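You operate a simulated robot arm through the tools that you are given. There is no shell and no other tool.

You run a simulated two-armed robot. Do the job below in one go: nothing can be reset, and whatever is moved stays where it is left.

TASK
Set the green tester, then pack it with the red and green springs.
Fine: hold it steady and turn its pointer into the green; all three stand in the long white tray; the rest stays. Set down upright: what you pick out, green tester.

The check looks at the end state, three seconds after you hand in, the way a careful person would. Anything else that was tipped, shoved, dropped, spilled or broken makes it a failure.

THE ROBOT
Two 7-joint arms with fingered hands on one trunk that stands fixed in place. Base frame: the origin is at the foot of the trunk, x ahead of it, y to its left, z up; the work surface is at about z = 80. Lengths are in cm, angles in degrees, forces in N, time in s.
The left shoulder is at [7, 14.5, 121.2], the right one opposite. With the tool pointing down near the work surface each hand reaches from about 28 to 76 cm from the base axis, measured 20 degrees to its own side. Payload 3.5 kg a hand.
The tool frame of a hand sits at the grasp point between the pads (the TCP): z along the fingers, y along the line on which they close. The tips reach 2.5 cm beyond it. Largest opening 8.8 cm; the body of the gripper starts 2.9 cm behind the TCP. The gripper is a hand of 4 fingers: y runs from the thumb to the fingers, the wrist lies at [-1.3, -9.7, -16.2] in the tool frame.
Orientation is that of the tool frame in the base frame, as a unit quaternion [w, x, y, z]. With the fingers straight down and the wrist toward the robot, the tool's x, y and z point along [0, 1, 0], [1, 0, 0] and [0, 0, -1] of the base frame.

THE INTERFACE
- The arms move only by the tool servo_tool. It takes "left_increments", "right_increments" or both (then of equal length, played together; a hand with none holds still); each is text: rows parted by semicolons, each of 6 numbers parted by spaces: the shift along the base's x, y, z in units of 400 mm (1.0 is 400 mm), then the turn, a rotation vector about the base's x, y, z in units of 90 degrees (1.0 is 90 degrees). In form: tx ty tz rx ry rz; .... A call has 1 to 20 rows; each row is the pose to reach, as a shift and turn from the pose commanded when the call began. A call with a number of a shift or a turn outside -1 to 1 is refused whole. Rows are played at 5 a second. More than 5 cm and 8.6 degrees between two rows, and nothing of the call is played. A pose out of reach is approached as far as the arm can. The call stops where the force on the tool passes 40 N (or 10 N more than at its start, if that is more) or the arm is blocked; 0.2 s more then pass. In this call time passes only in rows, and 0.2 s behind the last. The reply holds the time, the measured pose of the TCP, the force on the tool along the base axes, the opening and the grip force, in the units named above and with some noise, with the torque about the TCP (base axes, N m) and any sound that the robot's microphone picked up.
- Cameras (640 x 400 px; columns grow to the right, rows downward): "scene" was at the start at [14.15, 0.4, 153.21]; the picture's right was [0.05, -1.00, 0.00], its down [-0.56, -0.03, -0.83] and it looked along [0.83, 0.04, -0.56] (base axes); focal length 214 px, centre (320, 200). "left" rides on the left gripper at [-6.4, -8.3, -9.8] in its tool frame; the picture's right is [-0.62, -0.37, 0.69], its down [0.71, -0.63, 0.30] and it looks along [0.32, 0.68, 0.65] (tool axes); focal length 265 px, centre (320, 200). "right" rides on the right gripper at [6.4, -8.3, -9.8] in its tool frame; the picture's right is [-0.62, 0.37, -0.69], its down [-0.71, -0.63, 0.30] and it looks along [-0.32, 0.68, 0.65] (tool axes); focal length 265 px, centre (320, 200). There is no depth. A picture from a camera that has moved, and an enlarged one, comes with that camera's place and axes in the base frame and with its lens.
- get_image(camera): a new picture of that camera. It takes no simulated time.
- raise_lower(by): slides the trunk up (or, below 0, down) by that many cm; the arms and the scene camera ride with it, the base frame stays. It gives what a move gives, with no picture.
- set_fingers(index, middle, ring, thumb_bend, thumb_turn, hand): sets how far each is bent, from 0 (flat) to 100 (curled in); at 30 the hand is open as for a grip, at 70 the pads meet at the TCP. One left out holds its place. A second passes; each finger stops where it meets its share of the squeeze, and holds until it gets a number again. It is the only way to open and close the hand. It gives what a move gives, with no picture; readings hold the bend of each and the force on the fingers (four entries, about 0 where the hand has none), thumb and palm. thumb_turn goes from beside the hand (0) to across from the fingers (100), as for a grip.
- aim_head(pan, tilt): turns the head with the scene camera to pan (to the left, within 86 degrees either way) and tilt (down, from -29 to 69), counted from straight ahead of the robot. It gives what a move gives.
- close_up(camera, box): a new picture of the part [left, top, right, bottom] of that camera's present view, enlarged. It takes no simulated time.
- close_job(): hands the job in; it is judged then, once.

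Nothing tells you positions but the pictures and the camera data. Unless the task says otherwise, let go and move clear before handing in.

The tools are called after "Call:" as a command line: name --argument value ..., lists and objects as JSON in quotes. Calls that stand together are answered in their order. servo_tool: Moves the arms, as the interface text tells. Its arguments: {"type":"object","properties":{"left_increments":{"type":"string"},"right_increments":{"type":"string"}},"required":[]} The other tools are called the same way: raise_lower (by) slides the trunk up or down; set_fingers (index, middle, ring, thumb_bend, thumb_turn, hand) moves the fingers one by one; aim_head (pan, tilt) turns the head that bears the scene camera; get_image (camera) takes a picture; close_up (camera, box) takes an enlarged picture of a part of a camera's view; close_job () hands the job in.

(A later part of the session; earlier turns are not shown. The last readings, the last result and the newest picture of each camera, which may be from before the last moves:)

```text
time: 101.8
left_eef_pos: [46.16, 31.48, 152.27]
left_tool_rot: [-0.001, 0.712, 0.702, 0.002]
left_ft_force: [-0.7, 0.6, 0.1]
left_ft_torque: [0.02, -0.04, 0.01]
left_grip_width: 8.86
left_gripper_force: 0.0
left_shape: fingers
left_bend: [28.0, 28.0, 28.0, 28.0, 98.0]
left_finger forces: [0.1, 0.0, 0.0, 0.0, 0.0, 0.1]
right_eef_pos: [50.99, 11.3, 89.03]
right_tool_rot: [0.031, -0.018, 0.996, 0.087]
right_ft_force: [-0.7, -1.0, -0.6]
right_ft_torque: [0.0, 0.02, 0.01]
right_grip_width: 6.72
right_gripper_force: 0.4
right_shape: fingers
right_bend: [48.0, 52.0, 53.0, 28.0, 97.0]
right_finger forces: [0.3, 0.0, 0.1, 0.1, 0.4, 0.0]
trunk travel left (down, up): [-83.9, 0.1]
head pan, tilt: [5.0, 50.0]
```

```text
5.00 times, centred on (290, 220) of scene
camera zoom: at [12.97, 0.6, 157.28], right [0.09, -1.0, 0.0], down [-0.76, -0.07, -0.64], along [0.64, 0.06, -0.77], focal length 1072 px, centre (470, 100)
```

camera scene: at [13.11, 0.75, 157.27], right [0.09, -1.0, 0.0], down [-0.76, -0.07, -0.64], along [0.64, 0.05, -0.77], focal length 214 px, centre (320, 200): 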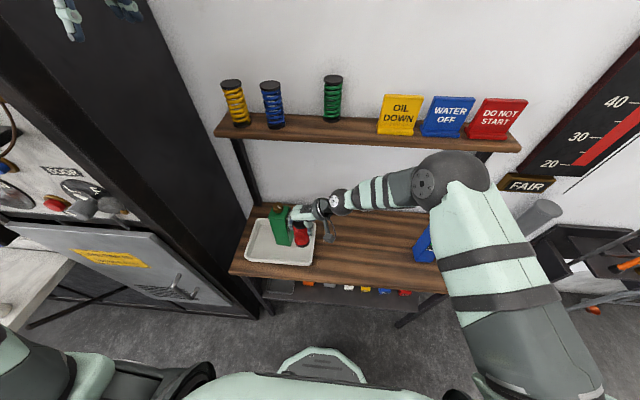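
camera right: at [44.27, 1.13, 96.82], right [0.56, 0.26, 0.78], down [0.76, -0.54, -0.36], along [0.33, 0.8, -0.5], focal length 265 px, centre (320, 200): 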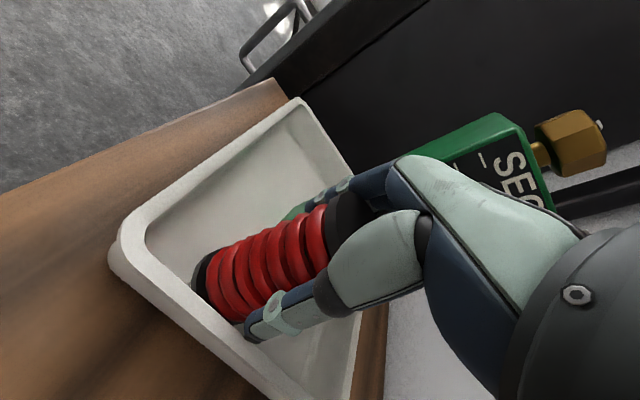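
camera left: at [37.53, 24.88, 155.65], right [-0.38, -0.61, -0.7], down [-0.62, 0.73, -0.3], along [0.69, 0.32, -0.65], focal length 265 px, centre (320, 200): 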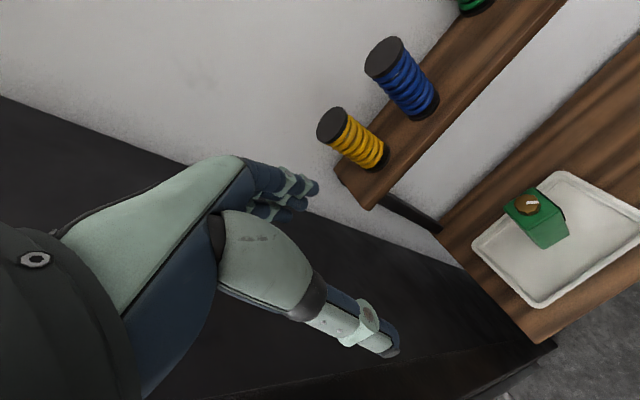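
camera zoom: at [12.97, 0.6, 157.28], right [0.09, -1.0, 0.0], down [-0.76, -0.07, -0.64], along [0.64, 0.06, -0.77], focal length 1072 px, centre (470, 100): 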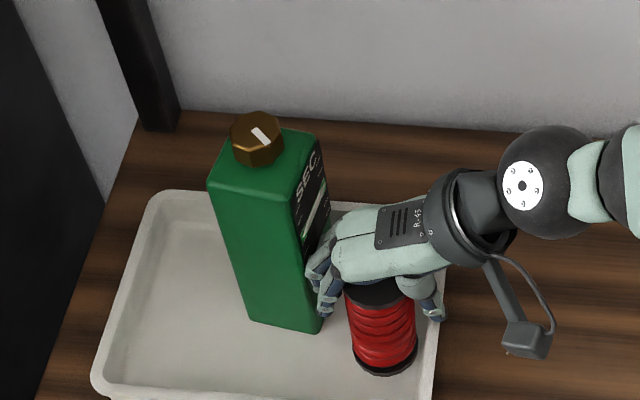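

Only trace contacts remain. I'll open the thumb a bit more and lift 1 cm to see that the spring stays put.

Call:
set_fingers --hand "right" --thumb_bend 20

Call:
servo_tool --right_increments "0 0 0.012 0 0 0; 0 0 0.025 0 0 0"

Call:
close_up --camera "scene" --box '[250, 180, 330, 260]'

Call:
get_image --camera "right"

```text
time: 102.8
left_eef_pos: [46.04, 31.5, 152.11]
left_tool_rot: [-0.002, 0.712, 0.702, 0.001]
left_ft_force: [0.9, -0.8, -0.5]
left_ft_torque: [0.02, -0.04, -0.02]
left_grip_width: 8.87
left_gripper_force: 0.1
left_shape: fingers
left_bend: [28.0, 28.0, 28.0, 28.0, 98.0]
left_finger forces: [0.0, 0.0, 0.0, 0.0, 0.1, 0.0]
right_eef_pos: [51.04, 11.23, 89.05]
right_tool_rot: [0.03, -0.019, 0.996, 0.087]
right_ft_force: [0.3, 0.2, -0.3]
right_ft_torque: [-0.03, -0.03, 0.02]
right_grip_width: 7.25
right_gripper_force: 0.5
right_shape: fingers
right_bend: [48.0, 52.0, 53.0, 20.0, 97.0]
right_finger forces: [0.3, 0.1, 0.0, 0.1, 0.0, 0.0]
trunk travel left (down, up): [-83.9, 0.1]
head pan, tilt: [5.0, 50.0]
```

```text
time: 103.4
left_eef_pos: [46.11, 31.69, 152.2]
left_tool_rot: [-0.001, 0.712, 0.702, 0.002]
left_ft_force: [0.0, -0.2, -0.4]
left_ft_torque: [0.0, 0.03, 0.01]
left_grip_width: 8.85
left_gripper_force: 0.1
left_shape: fingers
left_bend: [28.0, 28.0, 28.0, 28.0, 98.0]
left_finger forces: [0.1, 0.0, 0.0, 0.0, 0.0, 0.0]
right_eef_pos: [50.96, 11.32, 89.93]
right_tool_rot: [0.031, -0.018, 0.996, 0.087]
right_ft_force: [-0.5, 0.0, 0.3]
right_ft_torque: [0.0, 0.02, 0.01]
right_grip_width: 7.24
right_gripper_force: 0.1
right_shape: fingers
right_bend: [48.0, 52.0, 53.0, 20.0, 97.0]
right_finger forces: [0.0, 0.1, 0.0, 0.1, 0.0, 0.0]
trunk travel left (down, up): [-83.9, 0.1]
head pan, tilt: [5.0, 50.0]
```

```text
5.00 times, centred on (290, 220) of scene
camera zoom: at [12.97, 0.61, 157.28], right [0.09, -1.0, 0.0], down [-0.76, -0.07, -0.64], along [0.64, 0.06, -0.77], focal length 1072 px, centre (470, 100)
```

zoom: 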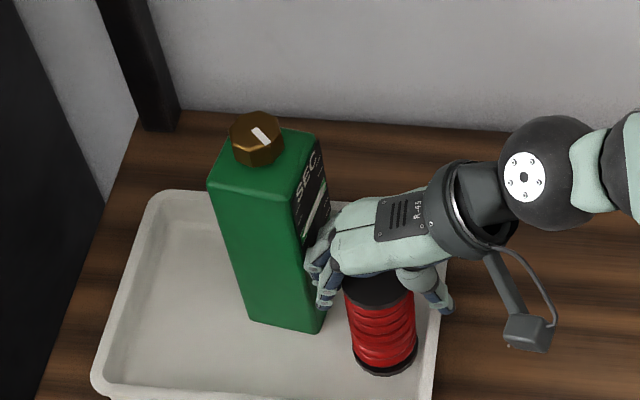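

```text
taken
camera right: at [44.25, 1.13, 97.84], right [0.56, 0.26, 0.78], down [0.76, -0.55, -0.36], along [0.33, 0.8, -0.5], focal length 265 px, centre (320, 200)
```

right: 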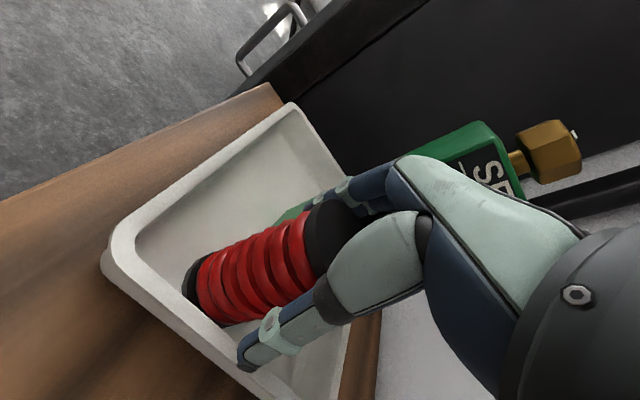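

The spring stands on its own and all contacts are zero. I'll lift straight up, then away to the right.

Call:
servo_tool --right_increments "0 0 0.04 0 0 0; 0 0 0.08 0 0 0; 0 -0.01 0.13 0 0 0; 0 -0.03 0.2 0 0 0; 0 -0.08 0.28 0 0 0; 0 -0.16 0.36 0 0 0; 0 -0.26 0.43 0 0 0"

Call:
get_image --camera "scene"

Call:
close_up --camera "scene" --box '[230, 180, 340, 270]'

Call:
get_image --camera "right"

```text
time: 105.0
left_eef_pos: [45.95, 31.28, 152.19]
left_tool_rot: [-0.001, 0.712, 0.702, 0.003]
left_ft_force: [0.2, -0.4, -0.5]
left_ft_torque: [-0.02, 0.03, -0.01]
left_grip_width: 8.87
left_gripper_force: 0.1
left_shape: fingers
left_bend: [28.0, 28.0, 28.0, 28.0, 98.0]
left_finger forces: [0.0, 0.1, 0.0, 0.0, 0.1, 0.0]
right_eef_pos: [50.8, 0.81, 107.15]
right_tool_rot: [0.029, -0.019, 0.995, 0.088]
right_ft_force: [-0.1, 0.7, 0.4]
right_ft_torque: [0.0, -0.02, -0.01]
right_grip_width: 7.26
right_gripper_force: 0.1
right_shape: fingers
right_bend: [48.0, 52.0, 53.0, 20.0, 97.0]
right_finger forces: [0.1, 0.1, 0.0, 0.1, 0.1, 0.0]
trunk travel left (down, up): [-83.9, 0.1]
head pan, tilt: [5.0, 50.0]
```

```text
taken
camera scene: at [12.89, 0.38, 157.28], right [0.09, -1.0, 0.0], down [-0.76, -0.07, -0.64], along [0.64, 0.06, -0.77], focal length 214 px, centre (320, 200)
```

scene: 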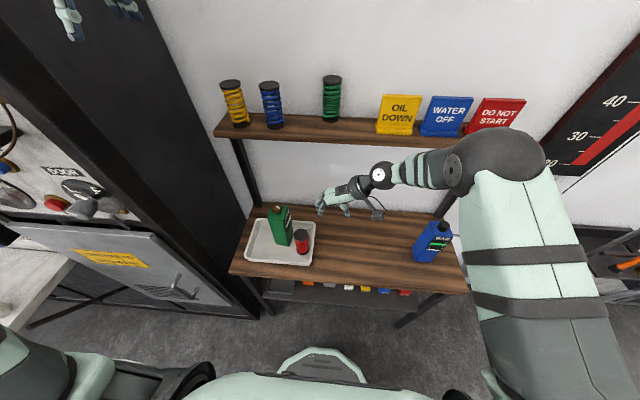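

```text
4.44 times, centred on (285, 225) of scene
camera zoom: at [12.89, 0.38, 157.28], right [0.09, -1.0, 0.0], down [-0.76, -0.07, -0.64], along [0.64, 0.06, -0.77], focal length 953 px, centre (476, 89)
```

zoom: 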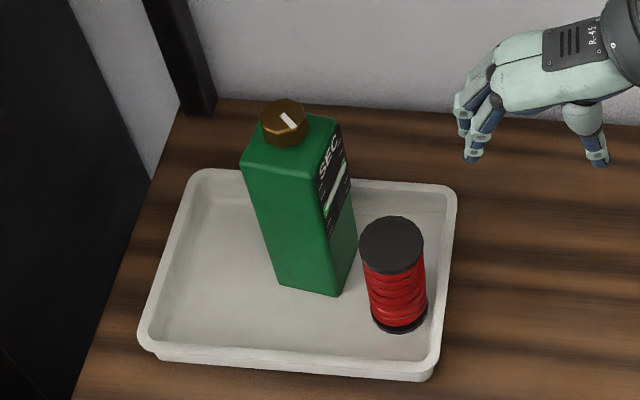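

```text
taken
camera right: at [44.18, -9.34, 114.94], right [0.56, 0.26, 0.78], down [0.76, -0.54, -0.36], along [0.33, 0.8, -0.5], focal length 265 px, centre (320, 200)
```

right: 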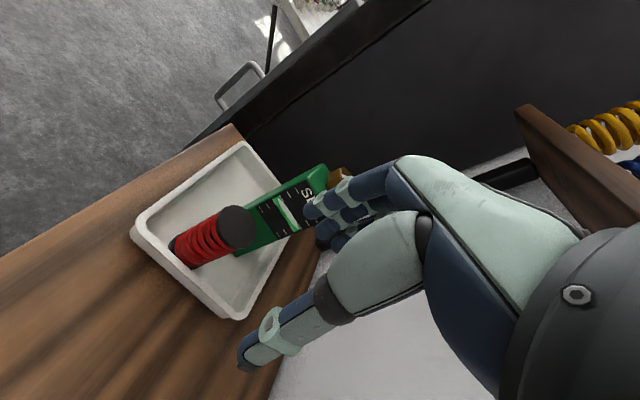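

Red stands upright in the tray beside the tester, pointer still in the green. Green is against the wall, so I'll use the right hand pointing forward-down, pinch it from its two sides, and bring it back to mid-shelf where it can be grasped normally. First I'll open the hand, then rise and rotate in free air.

Call:
set_fingers --hand "right" --thumb_bend 34 --index 36 --middle 36 --ring 36

Call:
servo_tool --right_increments "0 -0.02 0.1 0 0 0; 0 -0.04 0.21 -0.0157 -0.0863 -0.012; 0 -0.05 0.32 -0.0314 -0.1727 -0.0238; 0 -0.05 0.43 -0.047 -0.259 -0.0357; 0 -0.04 0.54 -0.0629 -0.3453 -0.0476; 0.01 -0.02 0.65 -0.0786 -0.4317 -0.0595; 0.02 0 0.76 -0.0943 -0.518 -0.0714; 0.03 0.02 0.87 -0.0943 -0.518 -0.0714"

Call:
get_image --camera "scene"

Call:
get_image --camera "right"

```text
time: 106.0
left_eef_pos: [46.08, 31.6, 152.08]
left_tool_rot: [0.0, 0.712, 0.702, 0.002]
left_ft_force: [-0.3, -0.3, -0.1]
left_ft_torque: [0.03, 0.01, -0.01]
left_grip_width: 8.85
left_gripper_force: 0.1
left_shape: fingers
left_bend: [28.0, 28.0, 28.0, 28.0, 98.0]
left_finger forces: [0.0, 0.0, 0.0, 0.0, 0.0, 0.0]
right_eef_pos: [50.97, 0.8, 107.05]
right_tool_rot: [0.03, -0.018, 0.996, 0.086]
right_ft_force: [0.3, -0.2, 0.9]
right_ft_torque: [0.0, 0.0, 0.03]
right_grip_width: 7.44
right_gripper_force: 0.0
right_shape: fingers
right_bend: [36.0, 36.0, 36.0, 34.0, 97.0]
right_finger forces: [0.0, 0.1, 0.0, 0.0, 0.1, 0.0]
trunk travel left (down, up): [-83.9, 0.1]
head pan, tilt: [5.0, 50.0]
```

```text
time: 107.8
left_eef_pos: [45.97, 31.5, 152.16]
left_tool_rot: [0.0, 0.712, 0.703, 0.002]
left_ft_force: [-0.3, -0.6, -0.1]
left_ft_torque: [0.03, -0.03, 0.01]
left_grip_width: 8.86
left_gripper_force: 0.1
left_shape: fingers
left_bend: [28.0, 28.0, 28.0, 28.0, 98.0]
left_finger forces: [0.1, 0.0, 0.1, 0.0, 0.0, 0.0]
right_eef_pos: [52.95, 1.04, 142.68]
right_tool_rot: [0.425, 0.004, 0.905, 0.007]
right_ft_force: [0.5, 0.6, -0.8]
right_ft_torque: [0.0, -0.01, -0.02]
right_grip_width: 7.44
right_gripper_force: 0.1
right_shape: fingers
right_bend: [36.0, 36.0, 36.0, 34.0, 97.0]
right_finger forces: [0.1, 0.1, 0.1, 0.0, 0.1, 0.0]
right hand out of reach, approached as far as the arm can: row 7, 8
trunk travel left (down, up): [-83.9, 0.1]
head pan, tilt: [5.0, 50.0]
```

```text
taken
camera scene: at [13.0, 0.53, 157.27], right [0.09, -1.0, 0.0], down [-0.76, -0.07, -0.64], along [0.64, 0.06, -0.77], focal length 214 px, centre (320, 200)
```

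scene: 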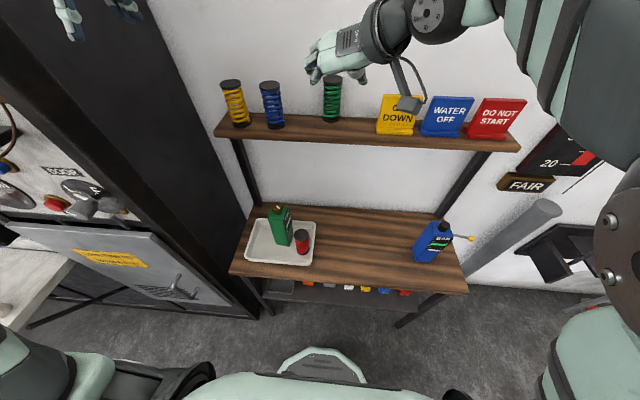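

```text
taken
camera right: at [41.19, -7.2, 144.03], right [-0.14, 0.35, 0.93], down [0.69, -0.64, 0.35], along [0.71, 0.68, -0.16], focal length 265 px, centre (320, 200)
```

right: 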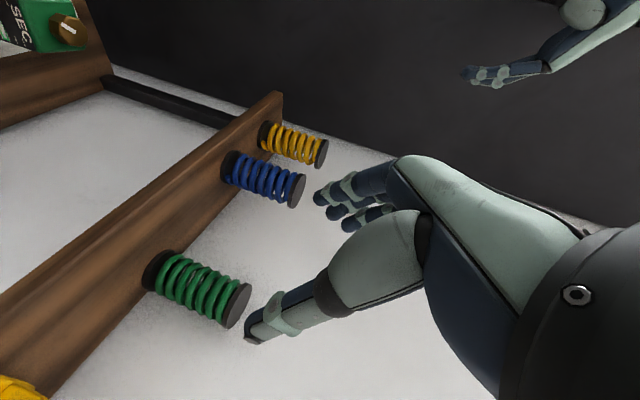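

The hand reached the forward-down orientation; green is at about (71.2, 2.1). I'll pitch 15° flatter and move to a pregrasp in front of it.

Call:
servo_tool --right_increments "0.07 0.01 -0.045 0 -0.056 0; 0.14 0.02 -0.09 0 -0.111 0; 0.2 0.0265 -0.14 0 -0.1667 0"

Call:
get_image --camera "right"

Call:
close_up --camera "scene" --box '[290, 40, 430, 150]'

```text
time: 108.6
left_eef_pos: [46.07, 31.54, 152.1]
left_tool_rot: [-0.001, 0.712, 0.702, 0.002]
left_ft_force: [-0.3, 1.2, 0.2]
left_ft_torque: [0.0, 0.02, 0.0]
left_grip_width: 8.87
left_gripper_force: 0.0
left_shape: fingers
left_bend: [28.0, 28.0, 28.0, 28.0, 98.0]
left_finger forces: [0.0, 0.0, 0.0, 0.1, 0.0, 0.1]
right_eef_pos: [61.28, 1.85, 138.16]
right_tool_rot: [0.546, 0.013, 0.838, 0.011]
right_ft_force: [0.5, 0.1, -0.7]
right_ft_torque: [-0.01, 0.02, 0.0]
right_grip_width: 7.46
right_gripper_force: 0.1
right_shape: fingers
right_bend: [36.0, 36.0, 36.0, 34.0, 97.0]
right_finger forces: [0.0, 0.0, 0.0, 0.0, 0.1, 0.0]
trunk travel left (down, up): [-83.9, 0.1]
head pan, tilt: [5.0, 50.0]
```

```text
taken
camera right: at [49.5, -6.29, 136.02], right [-0.38, 0.34, 0.86], down [0.56, -0.65, 0.51], along [0.74, 0.68, 0.05], focal length 265 px, centre (320, 200)
```

right: 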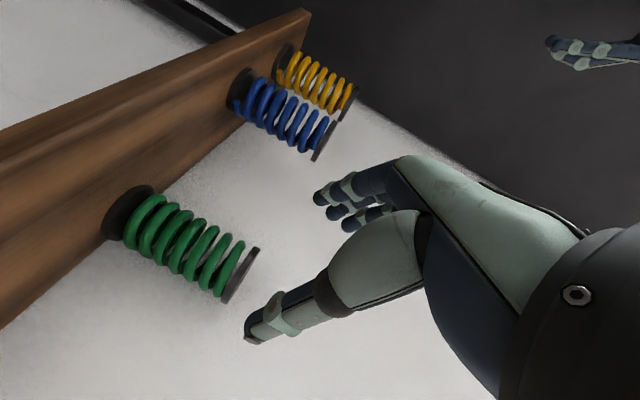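

```text
3.64 times, centred on (360, 95) of scene
camera zoom: at [13.09, 0.52, 157.27], right [0.09, -1.0, 0.0], down [-0.76, -0.07, -0.64], along [0.64, 0.06, -0.77], focal length 780 px, centre (174, 582)
```

zoom: 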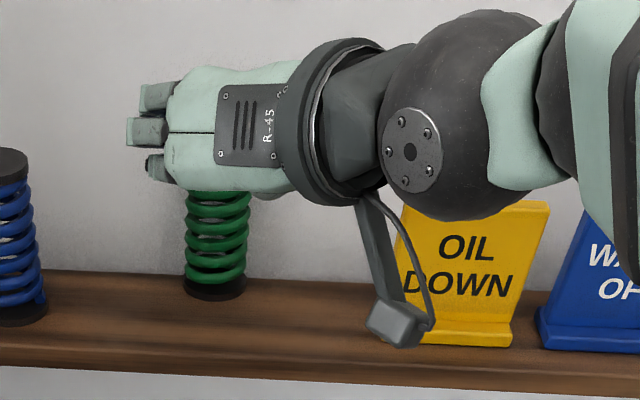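

The approach line is clear. I'll move to just before the spring and check the straddle.

Call:
servo_tool --right_increments "0.04 0.003 -0.065 0 0 0; 0.1 0.004 -0.1 0 0 0"

Call:
get_image --camera "right"

Call:
close_up --camera "scene" --box '[290, 40, 430, 150]'

Call:
get_image --camera "left"

```text
time: 109.2
left_eef_pos: [46.38, 31.41, 151.98]
left_tool_rot: [-0.002, 0.712, 0.702, 0.002]
left_ft_force: [-0.4, 0.9, 0.8]
left_ft_torque: [0.01, -0.01, 0.02]
left_grip_width: 8.87
left_gripper_force: 0.0
left_shape: fingers
left_bend: [28.0, 28.0, 28.0, 28.0, 98.0]
left_finger forces: [0.0, 0.0, 0.0, 0.1, 0.0, 0.0]
right_eef_pos: [65.6, 1.27, 134.61]
right_tool_rot: [0.548, 0.018, 0.836, 0.012]
right_ft_force: [0.2, -0.3, 0.0]
right_ft_torque: [0.01, -0.01, 0.01]
right_grip_width: 7.46
right_gripper_force: 0.0
right_shape: fingers
right_bend: [36.0, 36.0, 36.0, 34.0, 97.0]
right_finger forces: [0.0, 0.1, 0.0, 0.0, 0.0, 0.0]
trunk travel left (down, up): [-83.9, 0.1]
head pan, tilt: [5.0, 50.0]
```

```text
taken
camera right: at [53.85, -6.69, 132.35], right [-0.38, 0.34, 0.86], down [0.55, -0.66, 0.51], along [0.74, 0.67, 0.06], focal length 265 px, centre (320, 200)
```

right: 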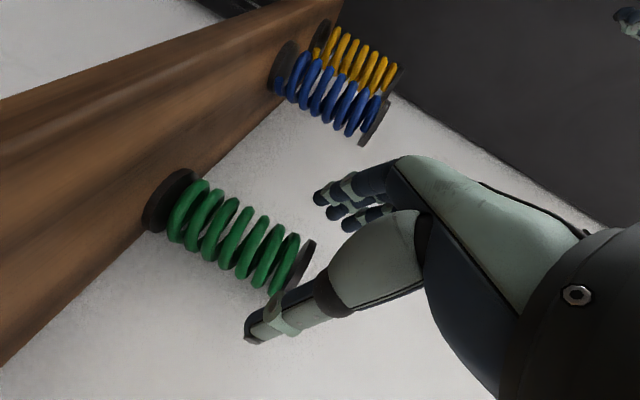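

```text
3.64 times, centred on (360, 95) of scene
camera zoom: at [13.35, 0.5, 157.25], right [0.09, -1.0, 0.0], down [-0.76, -0.07, -0.64], along [0.64, 0.06, -0.77], focal length 780 px, centre (174, 582)
```

zoom: 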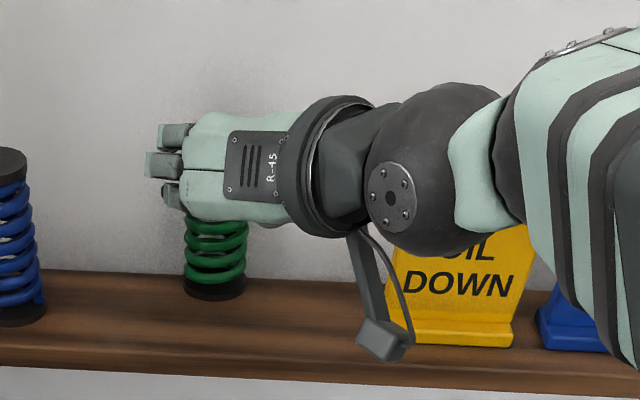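

```text
taken
camera left: at [37.98, 25.1, 161.86], right [-0.38, -0.61, -0.69], down [-0.62, 0.72, -0.3], along [0.69, 0.32, -0.65], focal length 265 px, centre (320, 200)
```

left: 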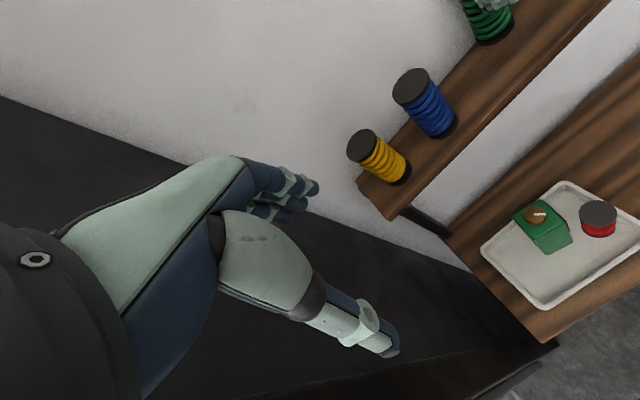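

The hand is about 0.8 cm too far right. I'll correct that first with a small forward step and re-read the pose.

Call:
servo_tool --right_increments "0 0.02 -0.01 0 0 0; 0.02 0.022 -0.025 0 0 0; 0.03 0.022 -0.03 0 0 0"

Call:
get_image --camera "right"

```text
time: 110.2
left_eef_pos: [46.06, 31.57, 152.1]
left_tool_rot: [-0.001, 0.712, 0.702, 0.002]
left_ft_force: [-0.5, -0.1, 1.0]
left_ft_torque: [0.0, 0.0, 0.02]
left_grip_width: 8.88
left_gripper_force: 0.1
left_shape: fingers
left_bend: [28.0, 28.0, 28.0, 28.0, 98.0]
left_finger forces: [0.0, 0.1, 0.0, 0.0, 0.0, 0.0]
right_eef_pos: [67.03, 1.29, 133.6]
right_tool_rot: [0.545, 0.032, 0.838, 0.013]
right_ft_force: [0.9, -0.1, 0.7]
right_ft_torque: [-0.03, 0.03, 0.02]
right_grip_width: 7.44
right_gripper_force: 0.1
right_shape: fingers
right_bend: [36.0, 36.0, 36.0, 34.0, 97.0]
right_finger forces: [0.1, 0.0, 0.1, 0.0, 0.1, 0.1]
trunk travel left (down, up): [-83.9, 0.1]
head pan, tilt: [5.0, 50.0]
stopped in row 3 (right hand): the arm was blocked; the commanded pose is now the measured one
```

```text
taken
camera right: at [55.05, -6.5, 131.27], right [-0.37, 0.33, 0.87], down [0.54, -0.68, 0.49], along [0.75, 0.65, 0.07], focal length 265 px, centre (320, 200)
```

right: 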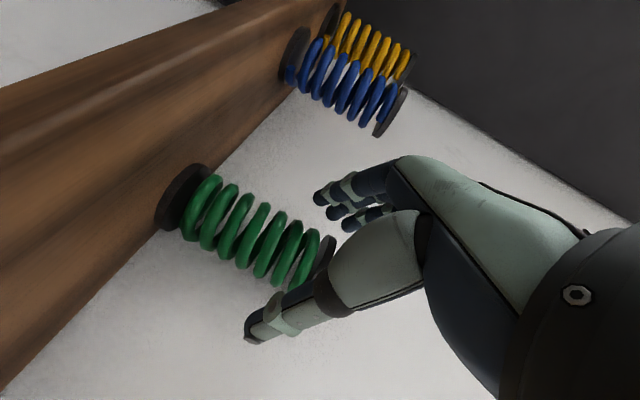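

The arm reports being blocked somewhere. I'll look toward the right elbow to see what it may be touching.

Call:
get_image --camera "scene"

Call:
aim_head --pan -35 --tilt 30

Call:
get_image --camera "scene"

```text
taken
camera scene: at [12.85, 0.62, 157.29], right [0.09, -1.0, 0.0], down [-0.76, -0.07, -0.64], along [0.64, 0.06, -0.77], focal length 214 px, centre (320, 200)
```

scene: 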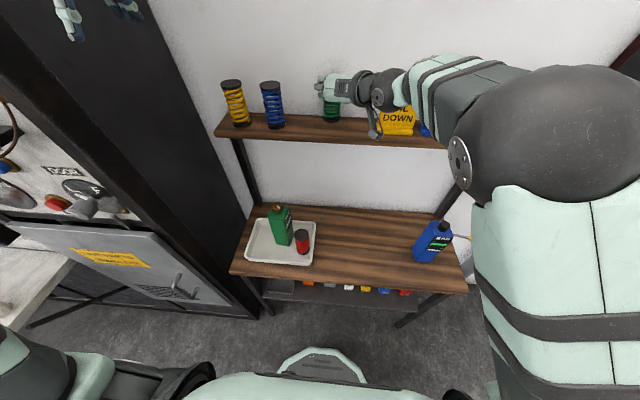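

```text
time: 111.2
left_eef_pos: [46.09, 31.53, 152.25]
left_tool_rot: [-0.001, 0.712, 0.702, 0.002]
left_ft_force: [-0.3, 0.1, -0.3]
left_ft_torque: [-0.02, -0.05, 0.0]
left_grip_width: 8.85
left_gripper_force: 0.0
left_shape: fingers
left_bend: [28.0, 28.0, 28.0, 28.0, 98.0]
left_finger forces: [0.1, 0.0, 0.0, 0.0, 0.0, 0.1]
right_eef_pos: [67.16, 1.3, 133.48]
right_tool_rot: [0.544, 0.031, 0.838, 0.014]
right_ft_force: [-0.7, -0.5, -0.4]
right_ft_torque: [-0.04, -0.01, 0.02]
right_grip_width: 7.44
right_gripper_force: 0.0
right_shape: fingers
right_bend: [36.0, 36.0, 36.0, 34.0, 97.0]
right_finger forces: [0.1, 0.1, 0.0, 0.0, 0.0, 0.1]
trunk travel left (down, up): [-83.9, 0.1]
head pan, tilt: [-35.0, 30.0]
```

```text
taken
camera scene: at [12.73, -5.24, 160.23], right [-0.57, -0.82, 0.0], down [-0.41, 0.29, -0.87], along [0.71, -0.5, -0.5], focal length 214 px, centre (320, 200)
```

scene: 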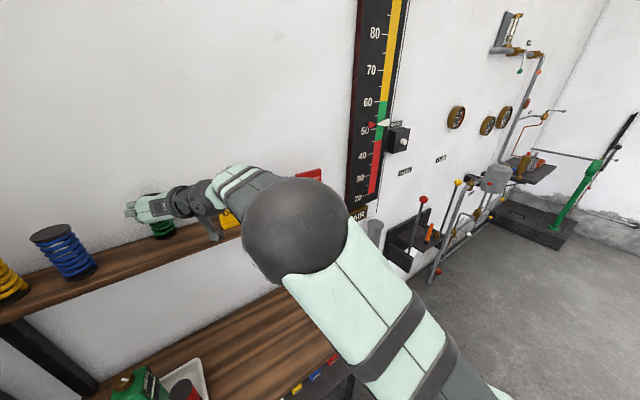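

Nothing is being touched; it's the right wrist's limit this far left. The left hand mirrors this more comfortably, so I'll back the right hand out and park it to the right.

Call:
servo_tool --right_increments "-0.06 0 0.027 0 0 0; -0.13 0 0.06 0 0 0; -0.2 -0.01 0.1 0 0 0; -0.27 -0.05 0.14 0 0 0; -0.34 -0.12 0.17 0 0 0; -0.39 -0.22 0.19 0 0 0; -0.43 -0.32 0.2 0 0 0; -0.45 -0.43 0.2 0 0 0"

Call:
aim_head --pan 3 --tilt 46

Call:
get_image --camera "scene"

```text
time: 113.0
left_eef_pos: [46.0, 31.3, 152.23]
left_tool_rot: [-0.001, 0.712, 0.702, 0.003]
left_ft_force: [0.0, -0.1, 0.5]
left_ft_torque: [-0.01, 0.01, -0.04]
left_grip_width: 8.83
left_gripper_force: 0.0
left_shape: fingers
left_bend: [28.0, 28.0, 28.0, 28.0, 98.0]
left_finger forces: [0.1, 0.1, 0.1, 0.1, 0.0, 0.0]
right_eef_pos: [48.82, -15.68, 141.41]
right_tool_rot: [0.544, 0.028, 0.839, 0.012]
right_ft_force: [-0.5, 0.2, 0.9]
right_ft_torque: [-0.02, 0.02, 0.04]
right_grip_width: 7.44
right_gripper_force: 0.0
right_shape: fingers
right_bend: [36.0, 36.0, 36.0, 34.0, 97.0]
right_finger forces: [0.1, 0.1, 0.0, 0.0, 0.0, 0.0]
right hand out of reach, approached as far as the arm can: row 5, 6, 7
trunk travel left (down, up): [-83.9, 0.1]
head pan, tilt: [-35.0, 30.0]
```

```text
time: 114.1
left_eef_pos: [46.16, 31.43, 152.17]
left_tool_rot: [-0.001, 0.712, 0.703, 0.002]
left_ft_force: [-0.4, -1.0, -0.1]
left_ft_torque: [-0.02, 0.01, -0.03]
left_grip_width: 8.84
left_gripper_force: 0.1
left_shape: fingers
left_bend: [28.0, 28.0, 28.0, 28.0, 98.0]
left_finger forces: [0.0, 0.0, 0.1, 0.0, 0.0, 0.1]
right_eef_pos: [48.97, -15.57, 141.32]
right_tool_rot: [0.544, 0.028, 0.838, 0.013]
right_ft_force: [0.3, -0.8, 0.1]
right_ft_torque: [-0.04, 0.02, 0.02]
right_grip_width: 7.47
right_gripper_force: 0.1
right_shape: fingers
right_bend: [36.0, 36.0, 36.0, 34.0, 97.0]
right_finger forces: [0.0, 0.0, 0.0, 0.0, 0.0, 0.0]
trunk travel left (down, up): [-83.9, 0.1]
head pan, tilt: [3.0, 46.0]
```

```text
taken
camera scene: at [13.34, 0.38, 157.83], right [0.05, -1.0, 0.0], down [-0.72, -0.04, -0.69], along [0.69, 0.04, -0.72], focal length 214 px, centre (320, 200)
```

scene: 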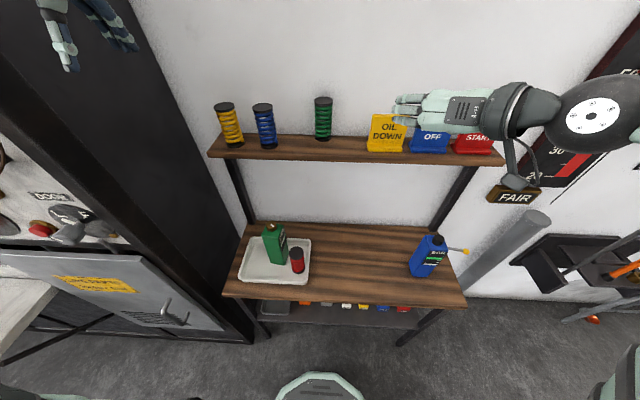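

The springs on the shelf are untouched. Now I'll bring the left hand, mirroring the path that worked for the right: over in front of the shelf, then down to about z 117.

Call:
servo_tool --left_increments "0.03 -0.1 -0.02 0 0 0; 0.06 -0.2 -0.04 0 0 0; 0.09 -0.3 -0.06 0 0 0; 0.12 -0.4 -0.08 0 0 0; 0.15 -0.5 -0.1 0 0 0; 0.175 -0.59 -0.13 0 0 0"

Call:
get_image --camera "scene"

```text
time: 115.5
left_eef_pos: [53.33, 7.79, 146.74]
left_tool_rot: [-0.002, 0.712, 0.702, 0.002]
left_ft_force: [-0.1, -0.8, -0.1]
left_ft_torque: [0.02, -0.05, 0.02]
left_grip_width: 8.86
left_gripper_force: 0.2
left_shape: fingers
left_bend: [28.0, 28.0, 28.0, 28.0, 98.0]
left_finger forces: [0.0, 0.1, 0.0, 0.0, 0.0, 0.0]
right_eef_pos: [49.05, -15.68, 141.31]
right_tool_rot: [0.544, 0.029, 0.838, 0.013]
right_ft_force: [0.7, -0.7, 0.4]
right_ft_torque: [0.0, -0.06, 0.0]
right_grip_width: 7.45
right_gripper_force: 0.0
right_shape: fingers
right_bend: [36.0, 36.0, 36.0, 34.0, 97.0]
right_finger forces: [0.1, 0.0, 0.0, 0.1, 0.1, 0.0]
trunk travel left (down, up): [-83.9, 0.1]
head pan, tilt: [3.0, 46.0]
```

```text
taken
camera scene: at [13.45, 0.11, 157.82], right [0.05, -1.0, 0.0], down [-0.72, -0.04, -0.69], along [0.69, 0.04, -0.72], focal length 214 px, centre (320, 200)
```

scene: 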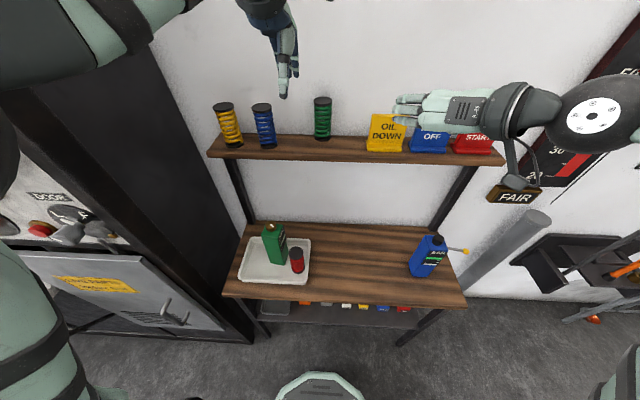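

Clean. I'll try the clockwise yaw here in free air, checking after a few rows.

Call:
servo_tool --left_increments "0 0 -0.02 0 0 -0.089; 0 0 -0.04 0 0 -0.178; 0 0 -0.06 0 0 -0.267; 0 0 -0.08 0 0 -0.356"

Call:
get_image --camera "scene"

```text
time: 116.5
left_eef_pos: [53.11, 8.08, 143.63]
left_tool_rot: [0.0, 0.879, 0.477, 0.002]
left_ft_force: [1.6, -0.2, -1.1]
left_ft_torque: [0.01, -0.01, 0.02]
left_grip_width: 8.83
left_gripper_force: 0.1
left_shape: fingers
left_bend: [28.0, 28.0, 28.0, 28.0, 98.0]
left_finger forces: [0.0, 0.0, 0.0, 0.0, 0.0, 0.0]
right_eef_pos: [49.15, -15.38, 141.34]
right_tool_rot: [0.544, 0.029, 0.839, 0.013]
right_ft_force: [0.0, 0.8, -0.2]
right_ft_torque: [-0.01, -0.01, 0.0]
right_grip_width: 7.45
right_gripper_force: 0.0
right_shape: fingers
right_bend: [36.0, 36.0, 36.0, 34.0, 97.0]
right_finger forces: [0.0, 0.1, 0.0, 0.1, 0.0, 0.0]
trunk travel left (down, up): [-83.9, 0.1]
head pan, tilt: [3.0, 46.0]
```

```text
taken
camera scene: at [13.38, 0.48, 157.83], right [0.05, -1.0, 0.0], down [-0.72, -0.04, -0.69], along [0.69, 0.04, -0.72], focal length 214 px, centre (320, 200)
```

scene: 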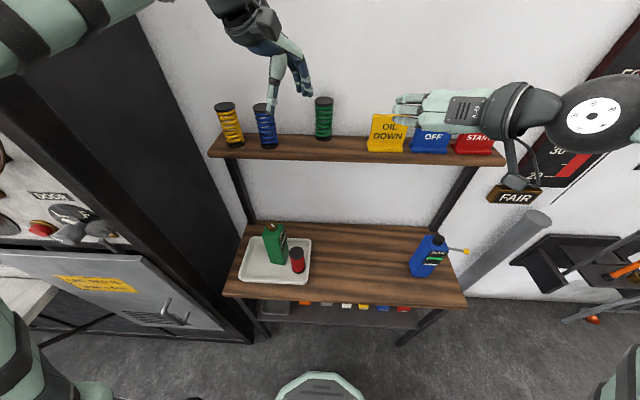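

Works with no warnings. I'll complete the yaw.

Call:
servo_tool --left_increments "0 0 0 0 0 -0.09; 0 0 0 0 0 -0.18; 0 0 0 0 0 -0.27; 0 0 0 0 0 -0.36; 0 0 0 0 0 -0.45; 0 0 0 0 0 -0.54; 0 0 0 0 0 -0.635"

Call:
get_image --camera "left"

Call:
get_image --camera "scene"

```text
time: 118.1
left_eef_pos: [53.53, 7.45, 143.84]
left_tool_rot: [0.01, 1.0, 0.026, 0.005]
left_ft_force: [-0.6, -29.7, -9.0]
left_ft_torque: [2.22, -0.79, 2.25]
left_grip_width: 8.84
left_gripper_force: 0.1
left_shape: fingers
left_bend: [28.0, 28.0, 28.0, 28.0, 98.0]
left_finger forces: [0.1, 0.0, 0.0, 0.0, 0.1, 0.1]
right_eef_pos: [49.18, -15.54, 141.29]
right_tool_rot: [0.544, 0.028, 0.838, 0.012]
right_ft_force: [1.3, -1.1, 0.6]
right_ft_torque: [-0.02, 0.03, 0.02]
right_grip_width: 7.46
right_gripper_force: 0.1
right_shape: fingers
right_bend: [36.0, 36.0, 36.0, 34.0, 97.0]
right_finger forces: [0.0, 0.1, 0.1, 0.0, 0.0, 0.0]
trunk travel left (down, up): [-83.9, 0.1]
head pan, tilt: [3.0, 46.0]
stopped in row 7 (left hand): the force on the tool passed its limit at 164 N (the readings are from after the stop); the commanded pose is now the measured one
```

```text
taken
camera left: at [46.61, 15.68, 153.48], right [-0.63, 0.32, -0.71], down [0.68, 0.66, -0.31], along [0.37, -0.68, -0.64], focal length 265 px, centre (320, 200)
```

left: 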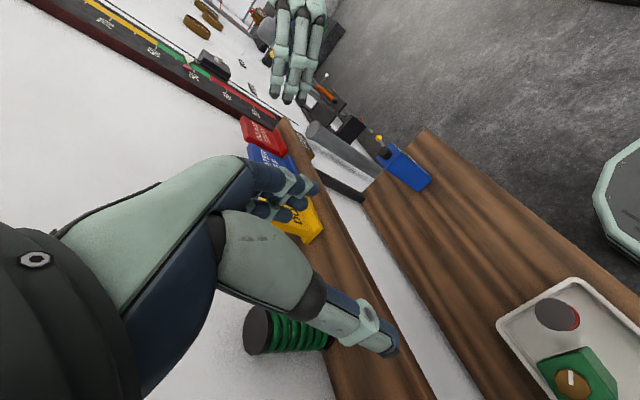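

```text
taken
camera scene: at [13.5, 0.26, 157.82], right [0.05, -1.0, 0.0], down [-0.72, -0.04, -0.69], along [0.69, 0.04, -0.72], focal length 214 px, centre (320, 200)
```

scene: 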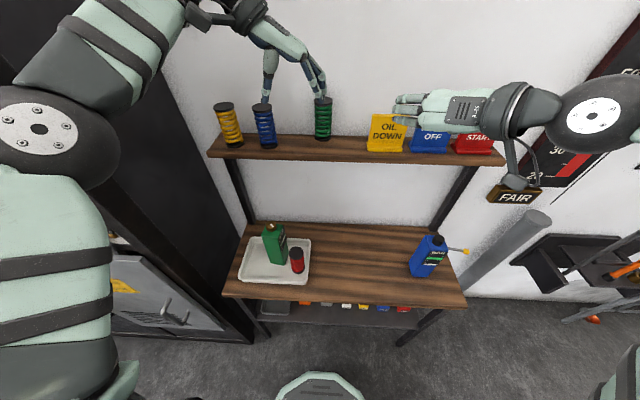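

The camera bracket likely touched the arm itself at the end of the yaw (the hand isn't near any object). I'll back the yaw off 12° to relieve it.

Call:
servo_tool --left_increments "0 0 0 0 0 0.05; 0 0 0 0 0 0.09; 0 0 0 0 0 0.133"

Call:
get_image --camera "scene"

```text
time: 118.9
left_eef_pos: [53.31, 7.54, 143.98]
left_tool_rot: [0.009, 0.992, 0.128, 0.007]
left_ft_force: [-0.3, -0.2, 0.2]
left_ft_torque: [-0.04, -0.01, 0.03]
left_grip_width: 8.86
left_gripper_force: 0.0
left_shape: fingers
left_bend: [28.0, 28.0, 28.0, 28.0, 98.0]
left_finger forces: [0.1, 0.0, 0.0, 0.0, 0.1, 0.0]
right_eef_pos: [49.01, -15.53, 141.44]
right_tool_rot: [0.544, 0.029, 0.838, 0.012]
right_ft_force: [0.8, 1.0, 0.5]
right_ft_torque: [0.0, 0.01, -0.03]
right_grip_width: 7.47
right_gripper_force: 0.1
right_shape: fingers
right_bend: [36.0, 36.0, 36.0, 34.0, 97.0]
right_finger forces: [0.0, 0.1, 0.1, 0.0, 0.0, 0.0]
trunk travel left (down, up): [-83.9, 0.1]
head pan, tilt: [3.0, 46.0]
```

```text
taken
camera scene: at [13.29, 0.32, 157.83], right [0.05, -1.0, 0.0], down [-0.72, -0.04, -0.69], along [0.69, 0.04, -0.72], focal length 214 px, centre (320, 200)
```

scene: 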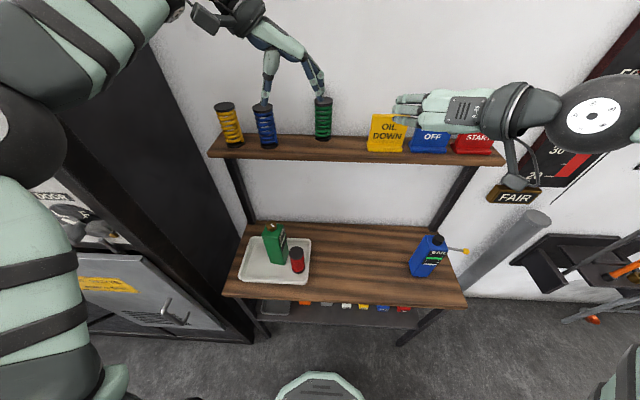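

Relieved. Now I'll pitch the fingers forward in steps while easing slightly forward.

Call:
servo_tool --left_increments "0.01 -0.01 0 0.0225 -0.084 0; 0.02 -0.02 0 0.045 -0.168 0; 0.03 -0.03 0 0.0675 -0.252 0; 0.04 -0.04 0 0.09 -0.336 0"

Call:
get_image --camera "scene"

```text
time: 119.9
left_eef_pos: [54.98, 5.97, 143.86]
left_tool_rot: [-0.028, 0.953, 0.12, 0.275]
left_ft_force: [-0.6, -0.2, -1.3]
left_ft_torque: [0.0, -0.02, -0.01]
left_grip_width: 8.86
left_gripper_force: 0.0
left_shape: fingers
left_bend: [28.0, 28.0, 28.0, 28.0, 98.0]
left_finger forces: [0.1, 0.0, 0.1, 0.1, 0.0, 0.0]
right_eef_pos: [48.87, -15.61, 141.45]
right_tool_rot: [0.545, 0.029, 0.838, 0.014]
right_ft_force: [-0.5, 0.4, -0.8]
right_ft_torque: [-0.02, -0.04, 0.03]
right_grip_width: 7.47
right_gripper_force: 0.1
right_shape: fingers
right_bend: [36.0, 36.0, 36.0, 34.0, 97.0]
right_finger forces: [0.1, 0.0, 0.1, 0.0, 0.1, 0.0]
trunk travel left (down, up): [-83.9, 0.1]
head pan, tilt: [3.0, 46.0]
```

```text
taken
camera scene: at [13.23, 0.22, 157.84], right [0.05, -1.0, 0.0], down [-0.72, -0.04, -0.7], along [0.69, 0.04, -0.72], focal length 214 px, centre (320, 200)
```

scene: 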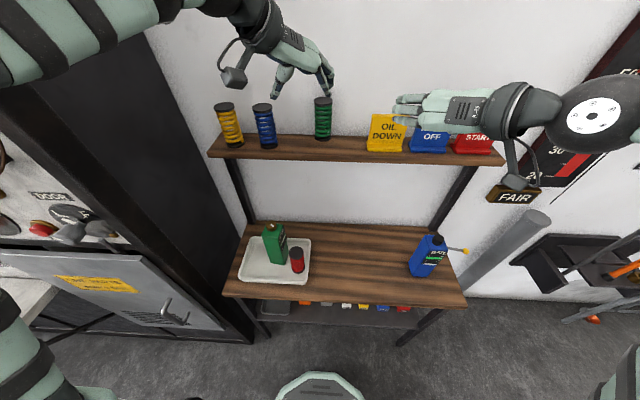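

Good so far. I'll finish rotating to the pinch orientation and ease toward the pregrasp.

Call:
servo_tool --left_increments "0.02 -0.015 -0.0145 0.0106 -0.0728 -0.0302; 0.04 -0.03 -0.029 0.0212 -0.1456 -0.0604; 0.06 -0.045 -0.0435 0.0318 -0.2184 -0.0906; 0.08 -0.06 -0.058 0.0424 -0.2912 -0.1208; 0.1 -0.075 -0.0725 0.053 -0.364 -0.151"

Call:
get_image --camera "scene"

Call:
get_image --camera "left"

```text
time: 121.1
left_eef_pos: [59.03, 2.91, 141.11]
left_tool_rot: [0.0, 0.843, -0.001, 0.538]
left_ft_force: [-0.7, 0.0, 0.6]
left_ft_torque: [-0.01, 0.02, 0.0]
left_grip_width: 8.83
left_gripper_force: 0.1
left_shape: fingers
left_bend: [28.0, 28.0, 28.0, 28.0, 98.0]
left_finger forces: [0.0, 0.0, 0.0, 0.0, 0.1, 0.0]
right_eef_pos: [49.2, -15.63, 141.42]
right_tool_rot: [0.544, 0.028, 0.839, 0.013]
right_ft_force: [-0.5, 0.6, -0.4]
right_ft_torque: [0.02, 0.0, 0.03]
right_grip_width: 7.44
right_gripper_force: 0.0
right_shape: fingers
right_bend: [36.0, 36.0, 36.0, 34.0, 97.0]
right_finger forces: [0.0, 0.1, 0.0, 0.0, 0.1, 0.0]
trunk travel left (down, up): [-83.9, 0.1]
head pan, tilt: [3.0, 46.0]
```

```text
taken
camera scene: at [13.4, 0.29, 157.83], right [0.05, -1.0, 0.0], down [-0.72, -0.04, -0.69], along [0.69, 0.04, -0.72], focal length 214 px, centre (320, 200)
```

scene: 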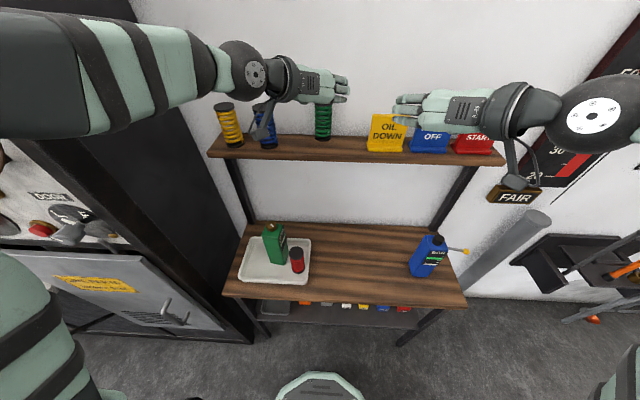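

```text
taken
camera left: at [47.44, 11.33, 139.26], right [0.37, 0.37, -0.85], down [0.58, 0.63, 0.52], along [0.73, -0.69, 0.02], focal length 265 px, centre (320, 200)
```

left: 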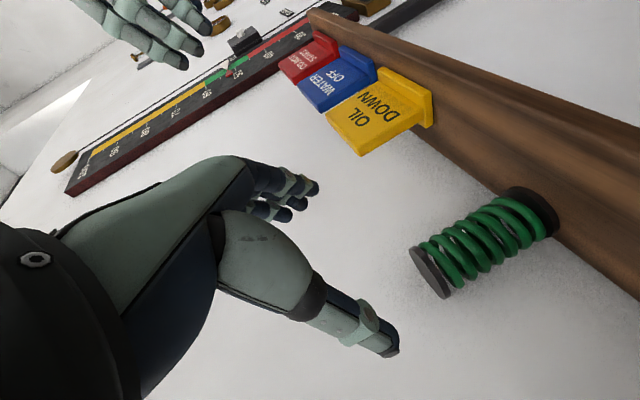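

Orientation reached exactly. Green is at about (71.2, 2.5). I'll lower onto the approach line and go to just before the spring.

Call:
servo_tool --left_increments "0.025 -0.005 -0.055 0 0 0; 0.0525 -0.01 -0.115 0 0 0; 0.11 -0.01 -0.142 0 0 0; 0.17 -0.01 -0.17 0 0 0"

Call:
get_image --camera "left"

Call:
close_up --camera "scene" --box '[220, 50, 400, 170]'

Call:
get_image --camera "right"

```text
time: 122.1
left_eef_pos: [66.1, 2.71, 134.06]
left_tool_rot: [0.002, 0.845, 0.0, 0.536]
left_ft_force: [-0.1, 1.1, 0.1]
left_ft_torque: [0.01, -0.02, -0.01]
left_grip_width: 8.87
left_gripper_force: 0.1
left_shape: fingers
left_bend: [28.0, 28.0, 28.0, 28.0, 98.0]
left_finger forces: [0.0, 0.0, 0.1, 0.1, 0.0, 0.0]
right_eef_pos: [49.22, -15.49, 141.39]
right_tool_rot: [0.543, 0.029, 0.839, 0.013]
right_ft_force: [0.3, 0.2, 0.2]
right_ft_torque: [0.01, 0.0, 0.0]
right_grip_width: 7.45
right_gripper_force: 0.1
right_shape: fingers
right_bend: [36.0, 36.0, 36.0, 34.0, 97.0]
right_finger forces: [0.0, 0.1, 0.0, 0.0, 0.0, 0.1]
trunk travel left (down, up): [-83.9, 0.1]
head pan, tilt: [3.0, 46.0]
```

```text
taken
camera left: at [54.43, 11.01, 132.35], right [0.36, 0.37, -0.86], down [0.58, 0.63, 0.52], along [0.73, -0.68, 0.02], focal length 265 px, centre (320, 200)
```

left: 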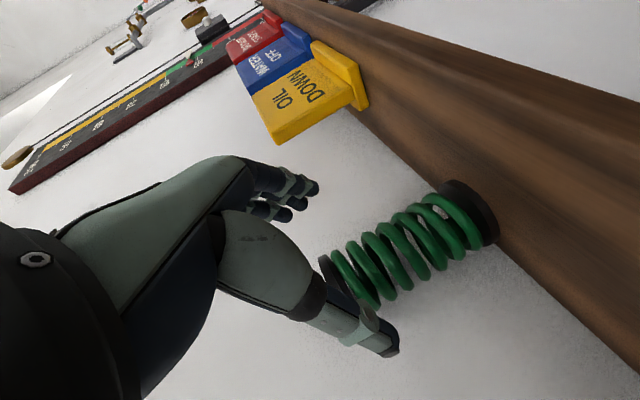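

```text
3.33 times, centred on (310, 110) of scene
camera zoom: at [13.56, 0.37, 157.81], right [0.05, -1.0, 0.0], down [-0.72, -0.04, -0.69], along [0.69, 0.04, -0.72], focal length 715 px, centre (353, 500)
```

zoom: 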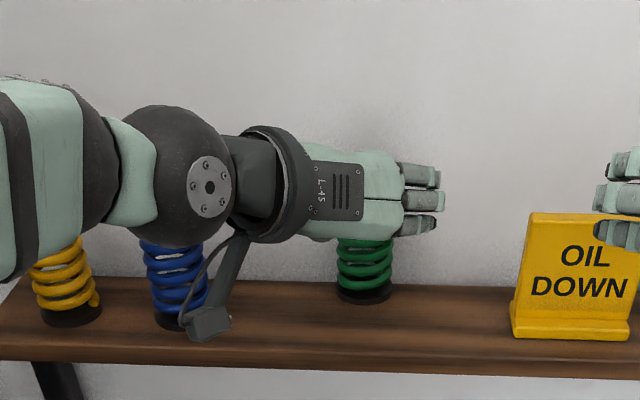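

```text
taken
camera right: at [37.33, -23.29, 139.06], right [-0.37, 0.34, 0.87], down [0.55, -0.68, 0.49], along [0.75, 0.66, 0.06], focal length 265 px, centre (320, 200)
```

right: 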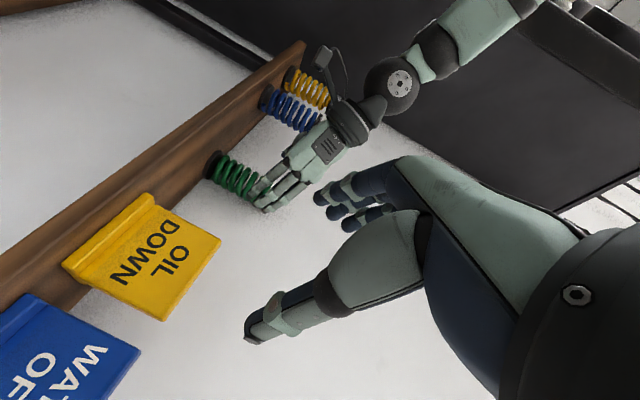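

Alignment looks good (spring y≈2.5–3, hand at 2.7, with ~1.9 cm margin each side). I'll slide in the remaining 4 cm.

Call:
servo_tool --left_increments "0.035 0.002 -0.016 0 0 0; 0.07 0.002 -0.032 0 0 0; 0.1 0.002 -0.045 0 0 0"

Call:
get_image --camera "left"

Call:
close_up --camera "scene" --box '[220, 50, 400, 170]'

Call:
close_up --camera "right" --box '[160, 80, 400, 230]'

```text
time: 122.9
left_eef_pos: [70.01, 2.77, 132.3]
left_tool_rot: [0.001, 0.843, 0.001, 0.538]
left_ft_force: [-0.6, 0.0, 0.1]
left_ft_torque: [0.02, 0.01, -0.01]
left_grip_width: 8.87
left_gripper_force: 0.1
left_shape: fingers
left_bend: [28.0, 28.0, 28.0, 28.0, 98.0]
left_finger forces: [0.0, 0.0, 0.0, 0.0, 0.1, 0.0]
right_eef_pos: [49.15, -15.58, 141.46]
right_tool_rot: [0.544, 0.028, 0.838, 0.013]
right_ft_force: [0.1, 0.8, -0.4]
right_ft_torque: [0.02, 0.01, 0.0]
right_grip_width: 7.45
right_gripper_force: 0.1
right_shape: fingers
right_bend: [36.0, 36.0, 36.0, 34.0, 97.0]
right_finger forces: [0.0, 0.0, 0.0, 0.1, 0.0, 0.0]
trunk travel left (down, up): [-83.9, 0.1]
head pan, tilt: [3.0, 46.0]
```

```text
taken
camera left: at [58.28, 11.04, 130.68], right [0.36, 0.37, -0.86], down [0.58, 0.63, 0.52], along [0.73, -0.69, 0.02], focal length 265 px, centre (320, 200)
```

left: 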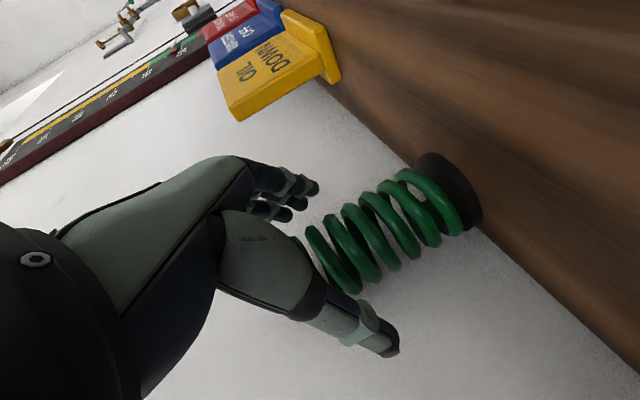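

```text
3.33 times, centred on (310, 110) of scene
camera zoom: at [13.42, 0.33, 157.82], right [0.05, -1.0, 0.0], down [-0.72, -0.04, -0.69], along [0.69, 0.04, -0.72], focal length 715 px, centre (353, 500)
```

zoom: 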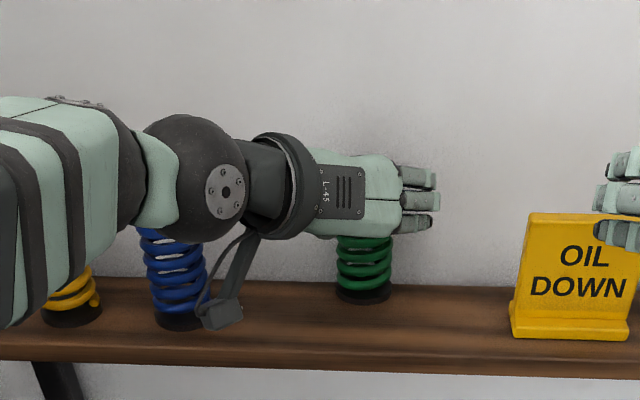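

```text
2.67 times, centred on (280, 155) of right
camera zoom: at [37.2, -23.33, 139.09], right [-0.37, 0.34, 0.87], down [0.55, -0.68, 0.49], along [0.75, 0.66, 0.06], focal length 708 px, centre (427, 320)
```

zoom: 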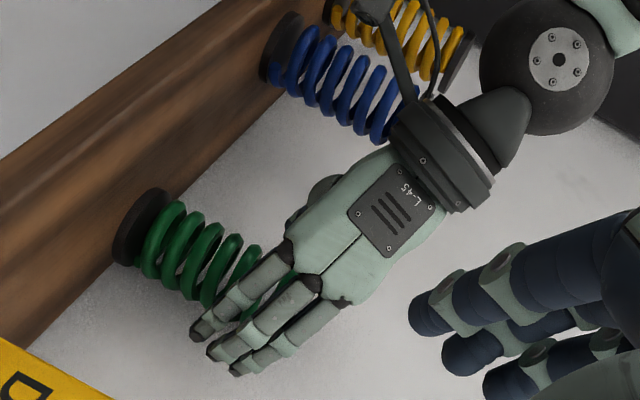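

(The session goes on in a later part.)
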